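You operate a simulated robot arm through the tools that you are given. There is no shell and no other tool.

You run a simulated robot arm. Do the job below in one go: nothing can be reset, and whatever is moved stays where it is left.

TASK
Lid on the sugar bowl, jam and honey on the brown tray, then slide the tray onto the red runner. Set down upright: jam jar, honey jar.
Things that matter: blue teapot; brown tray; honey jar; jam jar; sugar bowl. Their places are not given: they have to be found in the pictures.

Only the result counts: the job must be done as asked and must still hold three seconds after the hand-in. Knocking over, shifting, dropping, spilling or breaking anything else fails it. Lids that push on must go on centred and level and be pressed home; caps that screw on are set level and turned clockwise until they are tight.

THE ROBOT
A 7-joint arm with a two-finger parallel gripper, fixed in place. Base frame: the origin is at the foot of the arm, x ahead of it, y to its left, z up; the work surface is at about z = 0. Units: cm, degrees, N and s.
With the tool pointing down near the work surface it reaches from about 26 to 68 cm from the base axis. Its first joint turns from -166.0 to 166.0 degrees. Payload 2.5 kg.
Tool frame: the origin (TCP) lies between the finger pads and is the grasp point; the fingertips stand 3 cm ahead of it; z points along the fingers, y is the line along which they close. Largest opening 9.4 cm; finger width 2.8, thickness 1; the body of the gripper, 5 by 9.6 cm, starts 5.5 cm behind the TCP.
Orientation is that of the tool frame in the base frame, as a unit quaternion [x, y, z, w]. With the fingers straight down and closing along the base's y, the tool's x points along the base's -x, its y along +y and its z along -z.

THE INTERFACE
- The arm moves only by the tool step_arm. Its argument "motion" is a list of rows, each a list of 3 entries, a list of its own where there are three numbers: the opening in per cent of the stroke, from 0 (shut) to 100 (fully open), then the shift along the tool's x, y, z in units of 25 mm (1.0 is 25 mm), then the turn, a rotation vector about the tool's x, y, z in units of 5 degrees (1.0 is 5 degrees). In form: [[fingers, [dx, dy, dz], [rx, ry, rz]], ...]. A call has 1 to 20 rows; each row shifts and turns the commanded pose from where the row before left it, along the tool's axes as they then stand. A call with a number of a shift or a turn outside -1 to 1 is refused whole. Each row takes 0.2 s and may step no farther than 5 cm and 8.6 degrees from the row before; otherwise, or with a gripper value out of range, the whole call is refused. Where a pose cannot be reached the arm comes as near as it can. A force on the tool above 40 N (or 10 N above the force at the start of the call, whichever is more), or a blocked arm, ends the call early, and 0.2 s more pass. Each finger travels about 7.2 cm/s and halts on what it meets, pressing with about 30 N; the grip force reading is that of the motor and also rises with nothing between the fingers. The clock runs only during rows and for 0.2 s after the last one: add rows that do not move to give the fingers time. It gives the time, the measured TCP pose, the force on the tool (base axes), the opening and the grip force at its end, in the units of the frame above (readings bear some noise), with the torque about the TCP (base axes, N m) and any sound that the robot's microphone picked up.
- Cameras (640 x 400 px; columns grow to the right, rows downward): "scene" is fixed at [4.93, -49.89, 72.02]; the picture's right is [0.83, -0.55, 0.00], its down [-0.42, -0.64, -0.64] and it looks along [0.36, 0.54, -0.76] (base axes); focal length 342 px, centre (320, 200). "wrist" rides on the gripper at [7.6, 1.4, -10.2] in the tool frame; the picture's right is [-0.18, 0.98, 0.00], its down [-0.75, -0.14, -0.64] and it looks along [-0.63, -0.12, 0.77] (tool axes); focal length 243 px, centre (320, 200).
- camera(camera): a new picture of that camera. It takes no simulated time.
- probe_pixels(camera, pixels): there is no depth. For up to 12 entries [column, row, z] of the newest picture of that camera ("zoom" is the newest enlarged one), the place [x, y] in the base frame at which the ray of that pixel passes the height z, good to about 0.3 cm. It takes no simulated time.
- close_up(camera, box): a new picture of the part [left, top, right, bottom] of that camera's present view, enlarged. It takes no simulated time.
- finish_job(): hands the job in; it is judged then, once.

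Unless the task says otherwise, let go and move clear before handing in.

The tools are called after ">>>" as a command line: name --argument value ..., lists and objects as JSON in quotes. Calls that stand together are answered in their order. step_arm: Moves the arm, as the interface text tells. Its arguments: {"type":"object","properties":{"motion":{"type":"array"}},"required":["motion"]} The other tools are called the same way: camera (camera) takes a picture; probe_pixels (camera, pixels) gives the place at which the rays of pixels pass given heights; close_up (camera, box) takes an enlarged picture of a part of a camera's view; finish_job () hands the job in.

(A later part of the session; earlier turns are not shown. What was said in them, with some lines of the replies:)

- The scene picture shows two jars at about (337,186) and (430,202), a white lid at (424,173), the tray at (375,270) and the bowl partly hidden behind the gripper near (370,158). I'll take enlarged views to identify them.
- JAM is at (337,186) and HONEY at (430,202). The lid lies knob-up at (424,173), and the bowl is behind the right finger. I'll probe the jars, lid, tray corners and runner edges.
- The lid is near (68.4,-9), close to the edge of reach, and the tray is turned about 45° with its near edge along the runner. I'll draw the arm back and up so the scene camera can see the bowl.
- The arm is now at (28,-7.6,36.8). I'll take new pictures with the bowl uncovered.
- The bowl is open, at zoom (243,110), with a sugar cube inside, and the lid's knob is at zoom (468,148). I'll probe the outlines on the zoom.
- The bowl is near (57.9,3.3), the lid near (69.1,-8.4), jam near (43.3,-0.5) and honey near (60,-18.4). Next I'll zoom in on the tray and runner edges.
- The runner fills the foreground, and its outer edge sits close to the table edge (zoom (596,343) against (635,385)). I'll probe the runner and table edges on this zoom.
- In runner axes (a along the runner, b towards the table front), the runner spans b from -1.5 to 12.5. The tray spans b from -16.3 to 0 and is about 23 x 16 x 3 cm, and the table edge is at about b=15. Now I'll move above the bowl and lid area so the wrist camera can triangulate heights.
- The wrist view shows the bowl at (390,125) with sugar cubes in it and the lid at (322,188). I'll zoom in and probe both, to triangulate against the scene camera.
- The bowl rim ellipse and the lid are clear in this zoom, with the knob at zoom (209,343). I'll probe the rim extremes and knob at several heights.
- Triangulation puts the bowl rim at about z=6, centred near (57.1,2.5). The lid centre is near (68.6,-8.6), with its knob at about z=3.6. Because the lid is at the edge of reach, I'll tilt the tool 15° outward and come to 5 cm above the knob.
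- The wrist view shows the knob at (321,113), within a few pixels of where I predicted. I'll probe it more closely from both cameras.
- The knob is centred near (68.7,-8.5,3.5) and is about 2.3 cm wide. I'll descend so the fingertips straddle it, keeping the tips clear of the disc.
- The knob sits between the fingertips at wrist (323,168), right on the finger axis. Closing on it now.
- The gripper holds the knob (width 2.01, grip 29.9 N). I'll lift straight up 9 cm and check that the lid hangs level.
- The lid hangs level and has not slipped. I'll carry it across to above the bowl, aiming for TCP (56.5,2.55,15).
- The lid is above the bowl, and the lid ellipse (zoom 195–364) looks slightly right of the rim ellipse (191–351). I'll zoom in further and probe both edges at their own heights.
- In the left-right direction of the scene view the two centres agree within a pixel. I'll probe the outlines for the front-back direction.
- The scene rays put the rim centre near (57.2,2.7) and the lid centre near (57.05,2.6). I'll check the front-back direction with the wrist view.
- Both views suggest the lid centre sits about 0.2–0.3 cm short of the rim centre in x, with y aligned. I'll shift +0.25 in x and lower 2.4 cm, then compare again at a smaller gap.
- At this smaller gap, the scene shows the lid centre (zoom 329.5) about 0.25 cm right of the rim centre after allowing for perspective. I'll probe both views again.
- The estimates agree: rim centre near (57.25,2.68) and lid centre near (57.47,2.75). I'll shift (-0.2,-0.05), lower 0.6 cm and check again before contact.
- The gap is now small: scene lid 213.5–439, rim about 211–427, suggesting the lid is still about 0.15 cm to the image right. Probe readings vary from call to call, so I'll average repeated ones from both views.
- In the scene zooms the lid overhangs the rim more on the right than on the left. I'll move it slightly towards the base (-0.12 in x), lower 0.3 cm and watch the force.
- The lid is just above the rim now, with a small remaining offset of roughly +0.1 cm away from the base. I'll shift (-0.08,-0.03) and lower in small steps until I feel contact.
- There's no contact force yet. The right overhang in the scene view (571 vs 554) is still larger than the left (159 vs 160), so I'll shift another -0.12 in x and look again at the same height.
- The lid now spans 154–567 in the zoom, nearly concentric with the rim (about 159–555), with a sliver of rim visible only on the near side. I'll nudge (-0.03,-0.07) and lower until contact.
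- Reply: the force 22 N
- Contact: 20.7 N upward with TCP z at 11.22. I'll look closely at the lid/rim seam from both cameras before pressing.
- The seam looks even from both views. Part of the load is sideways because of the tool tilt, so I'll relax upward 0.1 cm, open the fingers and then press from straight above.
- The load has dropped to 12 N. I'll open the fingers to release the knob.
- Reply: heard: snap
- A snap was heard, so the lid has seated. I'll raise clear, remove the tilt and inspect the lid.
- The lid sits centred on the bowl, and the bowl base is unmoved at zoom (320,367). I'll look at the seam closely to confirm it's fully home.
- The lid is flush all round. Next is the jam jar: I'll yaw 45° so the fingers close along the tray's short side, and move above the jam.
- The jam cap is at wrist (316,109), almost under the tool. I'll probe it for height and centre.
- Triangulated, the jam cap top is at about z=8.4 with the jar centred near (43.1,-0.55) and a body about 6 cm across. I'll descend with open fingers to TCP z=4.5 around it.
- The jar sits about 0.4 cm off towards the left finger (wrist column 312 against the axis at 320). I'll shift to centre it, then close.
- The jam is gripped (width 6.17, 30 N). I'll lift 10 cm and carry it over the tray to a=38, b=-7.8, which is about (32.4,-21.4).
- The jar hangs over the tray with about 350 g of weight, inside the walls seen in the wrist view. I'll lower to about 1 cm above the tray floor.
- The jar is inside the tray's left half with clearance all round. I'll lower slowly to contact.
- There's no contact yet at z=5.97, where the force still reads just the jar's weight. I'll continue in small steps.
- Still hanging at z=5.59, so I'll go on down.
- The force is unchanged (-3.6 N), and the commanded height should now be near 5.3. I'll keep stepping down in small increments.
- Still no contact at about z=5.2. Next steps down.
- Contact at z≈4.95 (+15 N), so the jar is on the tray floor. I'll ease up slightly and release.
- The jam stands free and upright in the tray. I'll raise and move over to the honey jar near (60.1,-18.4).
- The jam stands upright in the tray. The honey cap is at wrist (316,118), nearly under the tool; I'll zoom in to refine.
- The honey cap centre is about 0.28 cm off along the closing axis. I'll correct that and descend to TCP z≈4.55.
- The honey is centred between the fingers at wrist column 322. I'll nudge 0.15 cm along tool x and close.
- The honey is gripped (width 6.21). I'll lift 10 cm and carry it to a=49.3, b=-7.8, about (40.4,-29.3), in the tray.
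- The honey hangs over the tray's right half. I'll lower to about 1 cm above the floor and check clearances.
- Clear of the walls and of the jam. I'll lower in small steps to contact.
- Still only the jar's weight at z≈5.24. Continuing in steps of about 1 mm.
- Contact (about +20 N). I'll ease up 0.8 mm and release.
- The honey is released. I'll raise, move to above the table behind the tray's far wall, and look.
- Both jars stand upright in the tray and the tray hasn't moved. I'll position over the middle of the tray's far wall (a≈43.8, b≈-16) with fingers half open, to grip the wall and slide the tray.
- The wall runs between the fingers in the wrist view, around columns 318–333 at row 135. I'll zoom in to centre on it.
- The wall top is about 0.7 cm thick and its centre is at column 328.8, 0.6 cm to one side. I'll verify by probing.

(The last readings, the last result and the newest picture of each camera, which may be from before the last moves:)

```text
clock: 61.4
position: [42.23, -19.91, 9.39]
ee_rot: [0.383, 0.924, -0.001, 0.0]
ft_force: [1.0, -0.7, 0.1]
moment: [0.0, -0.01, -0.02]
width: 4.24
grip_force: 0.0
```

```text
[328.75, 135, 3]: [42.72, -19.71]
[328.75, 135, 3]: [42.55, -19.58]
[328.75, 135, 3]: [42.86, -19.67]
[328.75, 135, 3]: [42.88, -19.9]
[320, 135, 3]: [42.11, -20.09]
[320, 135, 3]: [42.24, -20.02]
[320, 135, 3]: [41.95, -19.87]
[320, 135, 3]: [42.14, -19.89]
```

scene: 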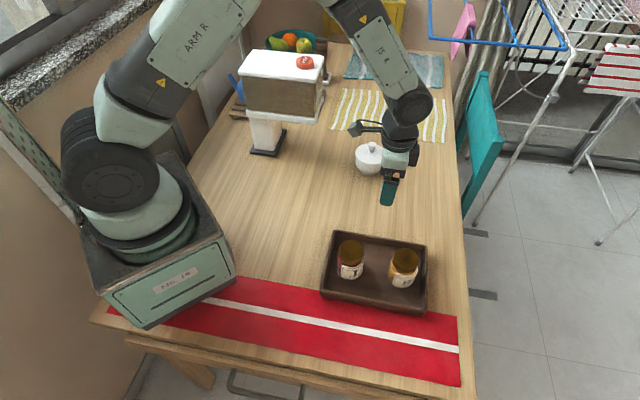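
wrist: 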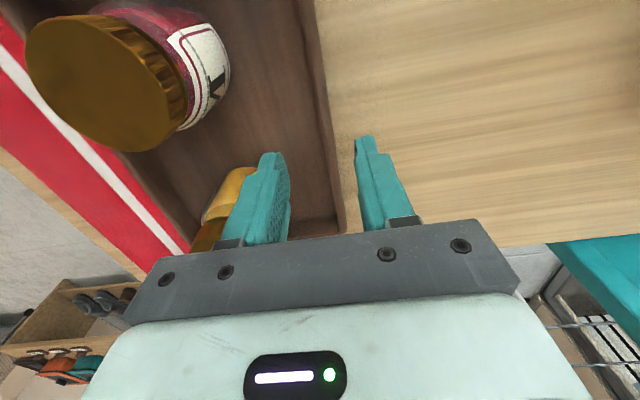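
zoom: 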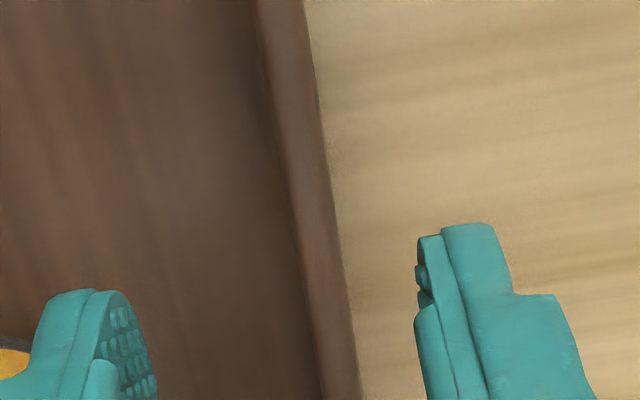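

Confirmed: the wall centre is 0.63 cm along tool y. I'll shift and descend to TCP z≈4.4, with tips above the tray floor on both sides of the wall.

>>> step_arm --motion '[[45, [0, 0.245, 0], [0, 0, 0]], [45, [0, 0, 0.6], [0, 0, 0]], [45, [0, 0, 0.6], [0, 0, 0]], [45, [0, 0, 0.5], [0, 0, 0]], [45, [0, 0, 0.25], [0, 0, 0]], [45, [0, 0, 0], [0, 0, 0]]]'

>>> camera --camera "wrist"

>>> close_up --camera "scene" --box '[300, 190, 460, 302]'

```text
clock: 62.8
position: [42.86, -19.4, 4.72]
ee_rot: [0.382, 0.924, 0.0, 0.0]
ft_force: [0.8, 0.5, 0.0]
moment: [0.01, -0.05, 0.0]
width: 4.22
grip_force: 0.0
```

```text
taken
```

wrist: 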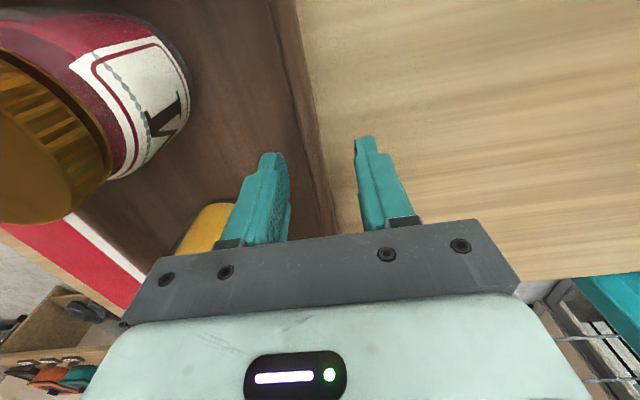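

```text
3.57 times, centred on (380, 246) of scene
```

zoom: 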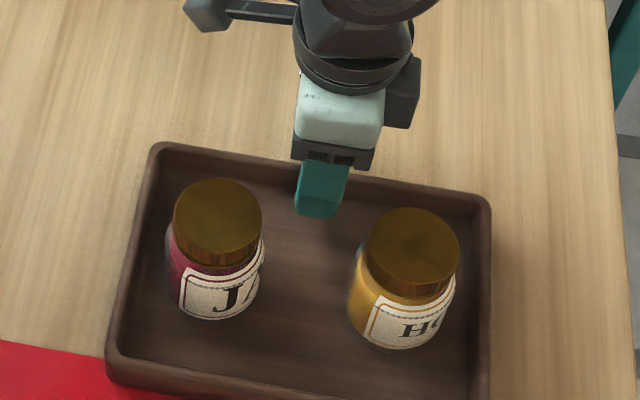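

The wall lies between the fingers, with its centre about col 323 at row 170. I'll make a small correction, lower 0.3 cm and close on the wall gently.

>>> step_arm --motion '[[45, [0, 0.06, 0.12], [0, 0, 0]], [30, [0, 0, 0], [0, 0, 0]], [20, [0, 0, 0], [0, 0, 0]], [12, [0, 0, 0], [0, 0, 0]], [0, [0, 0, 0], [0, 0, 0]], [0, [0, 0, 0], [0, 0, 0]]]'

>>> camera --camera "wrist"

>>> close_up --camera "scene" --box '[300, 210, 460, 322]'

```text
clock: 64.2
position: [42.95, -19.33, 4.43]
ee_rot: [0.382, 0.924, 0.0, 0.0]
ft_force: [-0.7, -0.6, 0.0]
moment: [0.0, 0.03, -0.2]
width: 0.77
grip_force: 30.1
```

```text
taken
```

wrist: 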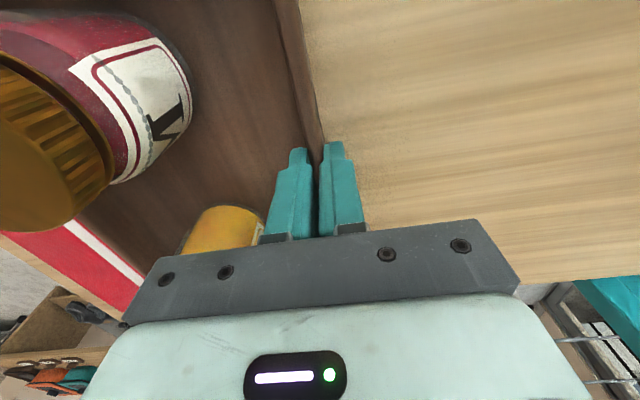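

```text
3.57 times, centred on (380, 266) of scene
```

zoom: 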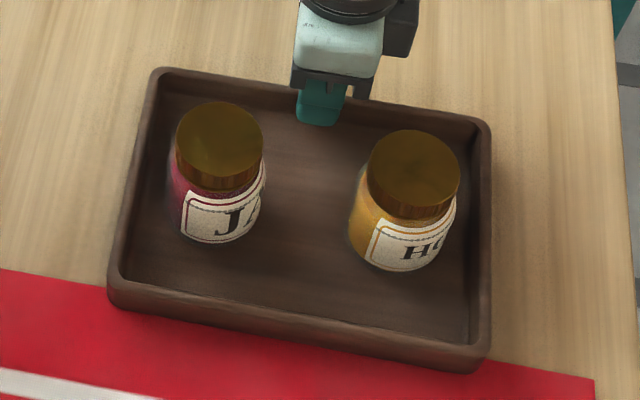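

The wall is gripped (width 0.77). Before sliding, I'll probe the tray's current front and back edges against the runner.

>>> probe_pixels --camera "zoom" --pixels '[[200, 326, 0], [290, 342, 0], [400, 361, 0], [200, 304, 3], [290, 320, 3], [400, 341, 3], [200, 77, 3], [250, 85, 3], [430, 113, 3], [594, 378, 0], [20, 275, 0]]'

```text
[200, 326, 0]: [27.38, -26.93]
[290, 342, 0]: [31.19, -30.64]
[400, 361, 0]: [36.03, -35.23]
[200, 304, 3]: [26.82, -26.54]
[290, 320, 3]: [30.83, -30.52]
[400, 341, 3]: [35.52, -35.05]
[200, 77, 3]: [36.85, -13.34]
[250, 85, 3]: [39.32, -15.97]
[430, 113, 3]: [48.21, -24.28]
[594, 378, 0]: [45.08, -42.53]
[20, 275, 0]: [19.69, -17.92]
```

The tray spans b from -16.7 to -0.35, so its centre is at -8.5 and the runner's is at 5.5. I'll slide it 13.8 cm slowly towards the runner (tool -y).

>>> step_arm --motion '[[0, [0, -0.1, 0], [0, 0, 0]], [0, [0, -0.2, 0], [0, 0, 0]], [0, [0, -0.31, 0], [0, 0, 0]], [0, [0, -0.31, 0], [0, 0, 0]], [0, [0, -0.31, 0], [0, 0, 0]], [0, [0, -0.31, 0], [0, 0, 0]], [0, [0, -0.31, 0], [0, 0, 0]], [0, [0, -0.31, 0], [0, 0, 0]], [0, [0, -0.2, 0], [0, 0, 0]], [0, [0, -0.1, 0], [0, 0, 0]], [0, [0, 0, 0], [0, 0, 0]]]'

>>> camera --camera "scene"

```text
clock: 66.6
position: [38.4, -23.65, 4.53]
ee_rot: [0.382, 0.924, 0.0, 0.0]
ft_force: [3.9, 7.5, 11.1]
moment: [0.06, -0.11, -0.22]
width: 0.77
grip_force: 30.3
```

```text
taken
```

scene: 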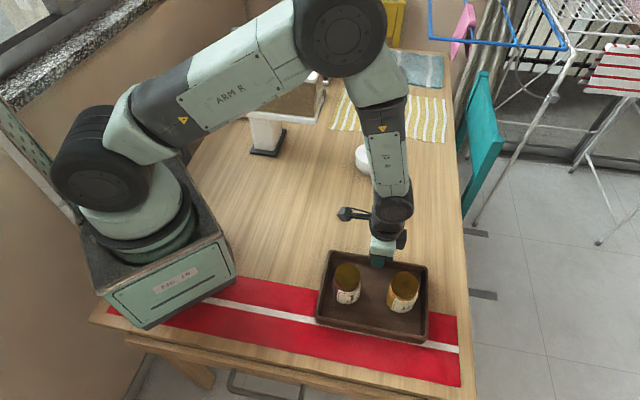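

The tray slid 6.2 cm with both jars upright. I'll continue another 5 cm and check.

>>> step_arm --motion '[[0, [0, -0.1, 0], [0, 0, 0]], [0, [0, -0.2, 0], [0, 0, 0]], [0, [0, -0.3, 0], [0, 0, 0]], [0, [0, -0.3, 0], [0, 0, 0]], [0, [0, -0.3, 0], [0, 0, 0]], [0, [0, -0.3, 0], [0, 0, 0]], [0, [0, -0.3, 0], [0, 0, 0]], [0, [0, -0.2, 0], [0, 0, 0]], [0, [0, -0.1, 0], [0, 0, 0]], [0, [0, 0, 0], [0, 0, 0]]]'

>>> camera --camera "scene"

>>> close_up --camera "scene" --box '[290, 240, 490, 380]'

```text
clock: 68.8
position: [34.75, -27.29, 4.35]
ee_rot: [0.383, 0.924, 0.0, 0.0]
ft_force: [1.9, 2.4, 0.0]
moment: [0.18, 0.07, 0.09]
width: 0.75
grip_force: 29.5
```

```text
taken
```

scene: 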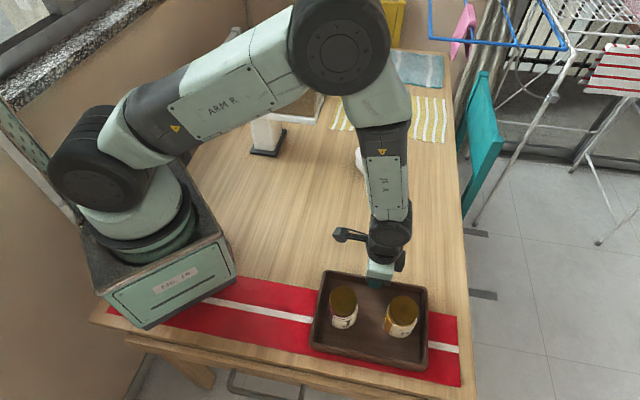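

```text
2.86 times, centred on (390, 310) of scene
```

zoom: 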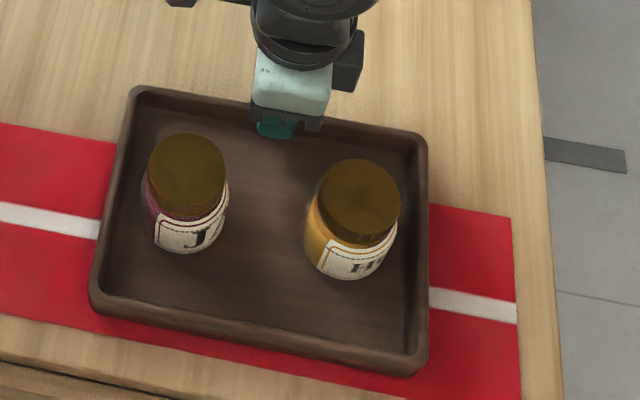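

The tray is 11.4 cm along, and its front edge is still inside the runner's outer edge. I'll probe its edges against the runner and table edge before the last bit.

>>> close_up --camera "scene" --box '[270, 260, 490, 400]'

```text
2.86 times, centred on (380, 330) of scene
```

zoom: 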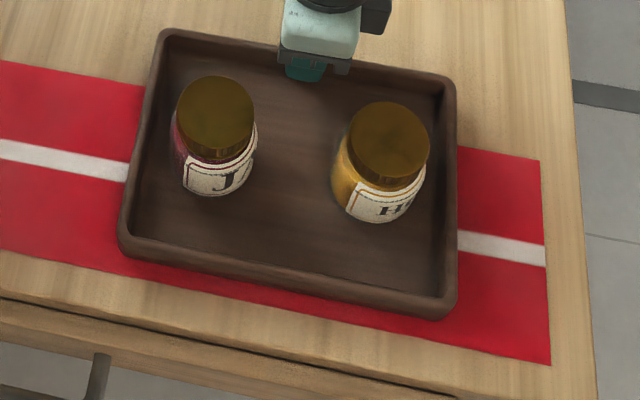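

>>> probe_pixels --camera "zoom" --pixels '[[130, 257, 0], [270, 290, 0], [430, 318, 0], [200, 36, 3], [260, 46, 3], [420, 73, 3], [550, 364, 0], [250, 307, 0], [40, 262, 0], [0, 297, 0], [250, 345, 0], [540, 160, 0]]'

```text
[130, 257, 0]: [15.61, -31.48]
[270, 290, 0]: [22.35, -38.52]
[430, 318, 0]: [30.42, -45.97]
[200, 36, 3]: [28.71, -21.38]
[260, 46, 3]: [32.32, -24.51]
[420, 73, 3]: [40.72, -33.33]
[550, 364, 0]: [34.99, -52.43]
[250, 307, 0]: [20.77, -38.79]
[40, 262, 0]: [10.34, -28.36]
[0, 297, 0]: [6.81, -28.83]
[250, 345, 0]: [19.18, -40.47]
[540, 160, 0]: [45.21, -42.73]
```

The tray's centre is at b≈2.95 and the runner's is at 5.5, with the table edge at about 15. I'll slide a further 2.4 cm to centre it.

>>> step_arm --motion '[[0, [0, -0.08, 0], [0, 0, 0]], [0, [0, -0.16, 0], [0, 0, 0]], [0, [0, -0.24, 0], [0, 0, 0]], [0, [0, -0.24, 0], [0, 0, 0]], [0, [0, -0.16, 0], [0, 0, 0]], [0, [0, -0.08, 0], [0, 0, 0]], [0, [0, 0, 0], [0, 0, 0]], [0, [0, 0, 0], [0, 0, 0]]]'

>>> camera --camera "scene"

>>> close_up --camera "scene" --box '[270, 260, 490, 400]'

>>> probe_pixels --camera "zoom" --pixels '[[250, 330, 0], [430, 363, 0]]'

```text
clock: 70.6
position: [33.17, -29.13, 4.35]
ee_rot: [0.382, 0.924, 0.0, 0.002]
ft_force: [9.5, 4.9, 14.2]
moment: [-0.14, -0.43, -0.05]
width: 0.76
grip_force: 30.2
```

```text
taken
```

scene: 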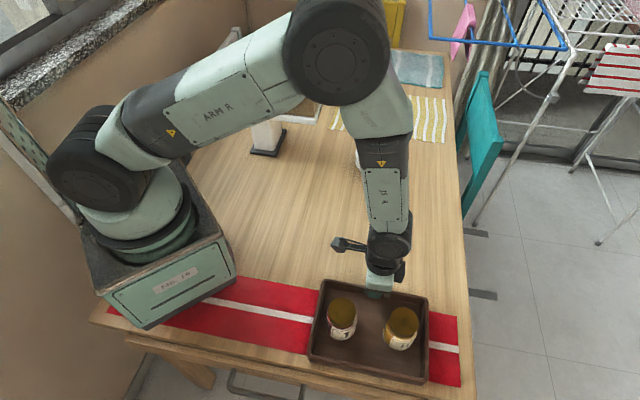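

```text
2.86 times, centred on (380, 330) of scene
```

zoom: 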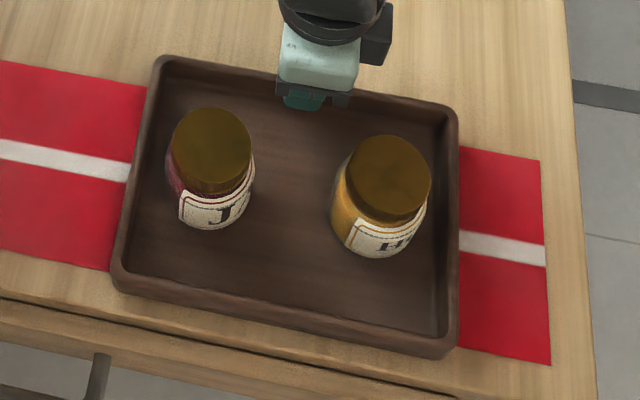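

```text
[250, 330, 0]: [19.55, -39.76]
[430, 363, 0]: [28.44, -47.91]
```

The tray is now centred across the runner with both jars upright and its front edge still on the table. I'll probe once more, then open the fingers.

>>> probe_pixels --camera "zoom" --pixels '[[160, 301, 0], [250, 320, 0], [430, 358, 0], [200, 64, 3], [420, 100, 3], [250, 345, 0]]'

>>> step_arm --motion '[[15, [0, 0, 0], [0, 0, 0]], [25, [0, 0, 0], [0, 0, 0]], [35, [0, 0, 0], [0, 0, 0]], [35, [0, 0, 0], [0, 0, 0]]]'

>>> camera --camera "wrist"

```text
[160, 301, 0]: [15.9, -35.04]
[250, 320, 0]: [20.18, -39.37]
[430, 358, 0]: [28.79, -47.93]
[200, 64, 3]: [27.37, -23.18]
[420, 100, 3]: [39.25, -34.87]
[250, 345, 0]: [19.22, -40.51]
```

```text
clock: 71.6
position: [33.09, -29.05, 4.27]
ee_rot: [0.383, 0.924, 0.0, 0.0]
ft_force: [0.1, 0.2, 0.4]
moment: [0.04, -0.05, 0.0]
width: 3.3
grip_force: 0.0
```

```text
taken
```

wrist: 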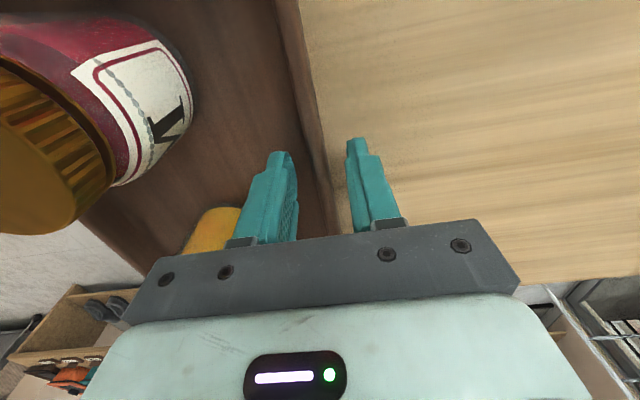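

The tray spans b from -3.0 to 13.55, centred at 5.3 on the runner, and the wall is released. I'll raise straight up and withdraw.

>>> step_arm --motion '[[35, [0, 0, -0.4], [0, 0, 0]], [35, [0, 0, -0.8], [0, 0, 0]], [35, [0, 0, -0.8], [0, 0, 0]], [35, [0, 0, -0.8], [0, 0, 0]], [35, [0, 0, -0.8], [0, 0, 0]], [35, [0, 0, -0.8], [0, 0, 0]], [35, [0, 0, -0.8], [0, 0, 0]], [35, [0, 0, -0.8], [0, 0, 0]], [35, [0.4, 0.8, 0], [0, 0, 0]], [35, [0.4, 0.8, 0], [0, 0, 0]], [35, [0.4, 0.8, 0], [0, 0, 0]], [35, [0.4, 0.8, 0], [0, 0, 0]], [35, [0.4, 0.8, 0], [0, 0, 0]], [35, [0.4, 0.8, 0], [0, 0, 0]], [35, [0, 0, 0], [0, 0, 0]]]'

>>> camera --camera "scene"

>>> close_up --camera "scene" --box '[270, 260, 490, 400]'

>>> close_up --camera "scene" --box '[340, 110, 440, 185]'

```text
clock: 74.8
position: [37.52, -16.31, 19.37]
ee_rot: [0.383, 0.924, 0.001, 0.001]
ft_force: [-1.2, 0.6, 0.1]
moment: [0.02, -0.02, 0.02]
width: 3.29
grip_force: 0.0
```

```text
taken
```

scene: 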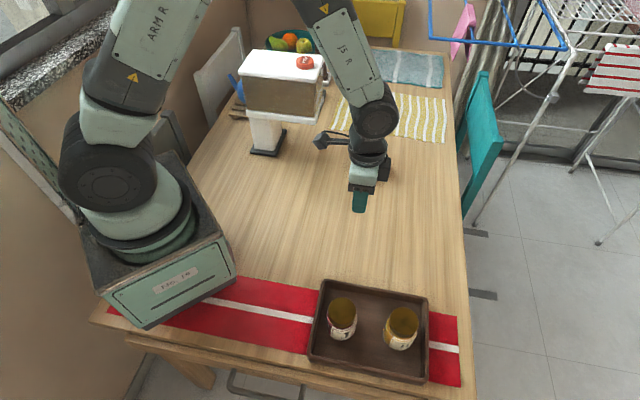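

```text
2.86 times, centred on (380, 330) of scene
```

zoom: 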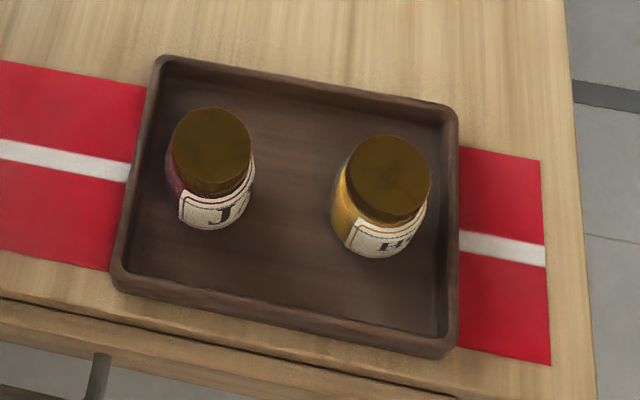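

```text
5.33 times, centred on (390, 148) of scene
```

zoom: 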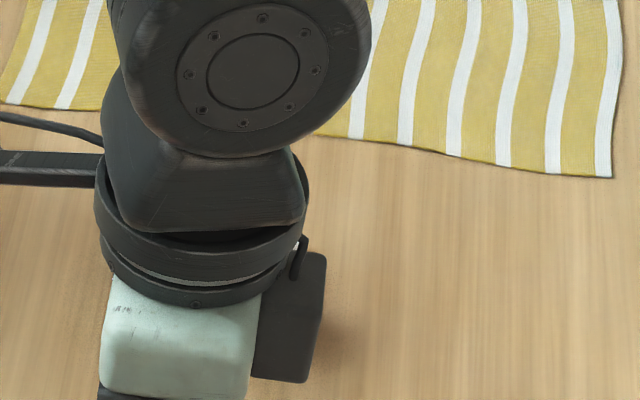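

The jars are upright in the tray on the runner, but the arm hides the bowl. I'll draw it back and check the bowl.

>>> step_arm --motion '[[35, [0.84, -0.057, -0.67], [0, 0, 0]], [35, [0.84, -0.057, -0.67], [0, 0, 0]], [35, [0.84, -0.057, -0.67], [0, 0, 0]], [35, [0.84, -0.057, -0.67], [0, 0, 0]], [35, [0.84, -0.057, -0.67], [0, 0, 0]], [35, [0.84, -0.057, -0.67], [0, 0, 0]], [35, [0, 0, 0], [0, 0, 0]]]'

>>> camera --camera "scene"

>>> close_up --camera "scene" --box '[346, 125, 396, 180]'

>>> close_up --camera "scene" --box '[210, 20, 370, 170]'

```text
clock: 76.4
position: [27.53, -8.22, 29.41]
ee_rot: [0.382, 0.924, 0.0, 0.0]
ft_force: [-0.6, -0.5, -0.5]
moment: [0.01, -0.01, 0.0]
width: 3.27
grip_force: 0.2
```

```text
taken
```

scene: 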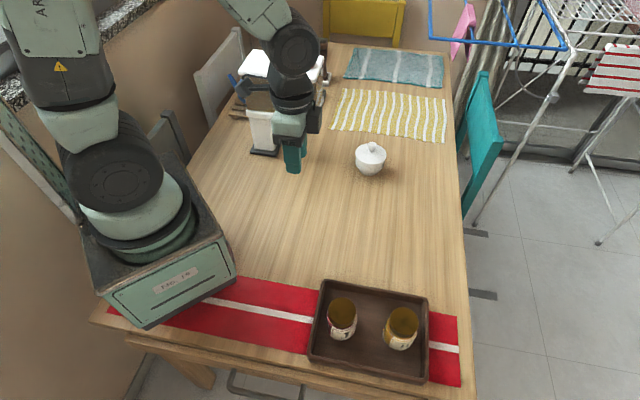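

```text
7.27 times, centred on (371, 152) of scene
```

zoom: 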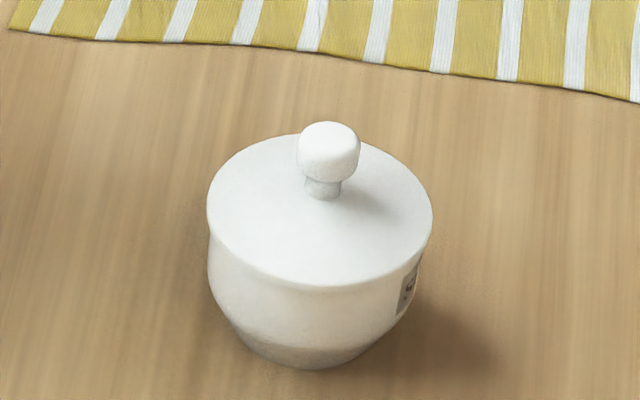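

```text
2.67 times, centred on (290, 95) of scene
```

zoom: 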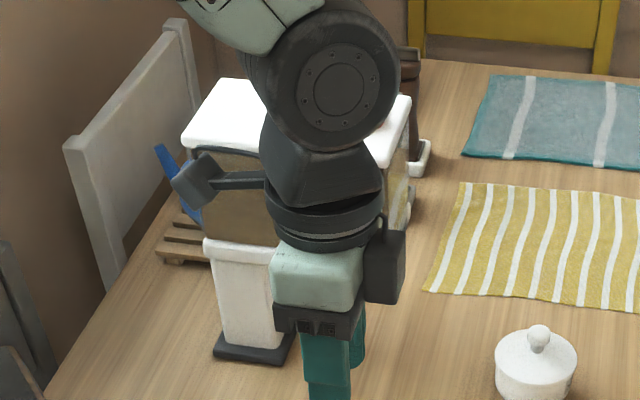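

The lid sits centred and level on the bowl after its snap, at zoom (320,205). Both jars stand upright in the tray, the tray is centred across the runner, and the arm is clear, so I'm handing in the job.

>>> finish_job

```text
The job is handed in.
```

The job is done and handed in. I haven't seen a verdict, only that the hand-in was accepted.

- **Sugar bowl:** the lid is on, centred and level. I heard it snap home, and no gap showed at the seam in the last close-ups.
- **Jars:** the jam and honey both stand upright in the brown tray, and neither tipped during the slide.
- **Tray:** it sits centred across the red runner. The tray is about 16.5 cm deep and the runner about 14 cm wide, so the tray overhangs it by roughly 1 cm on each side. Its front edge is about 1.5 cm from the edge of the table.

I never went near the blue teapot, and nothing else looked shifted in the last pictures. The gripper has let go and the arm is clear.
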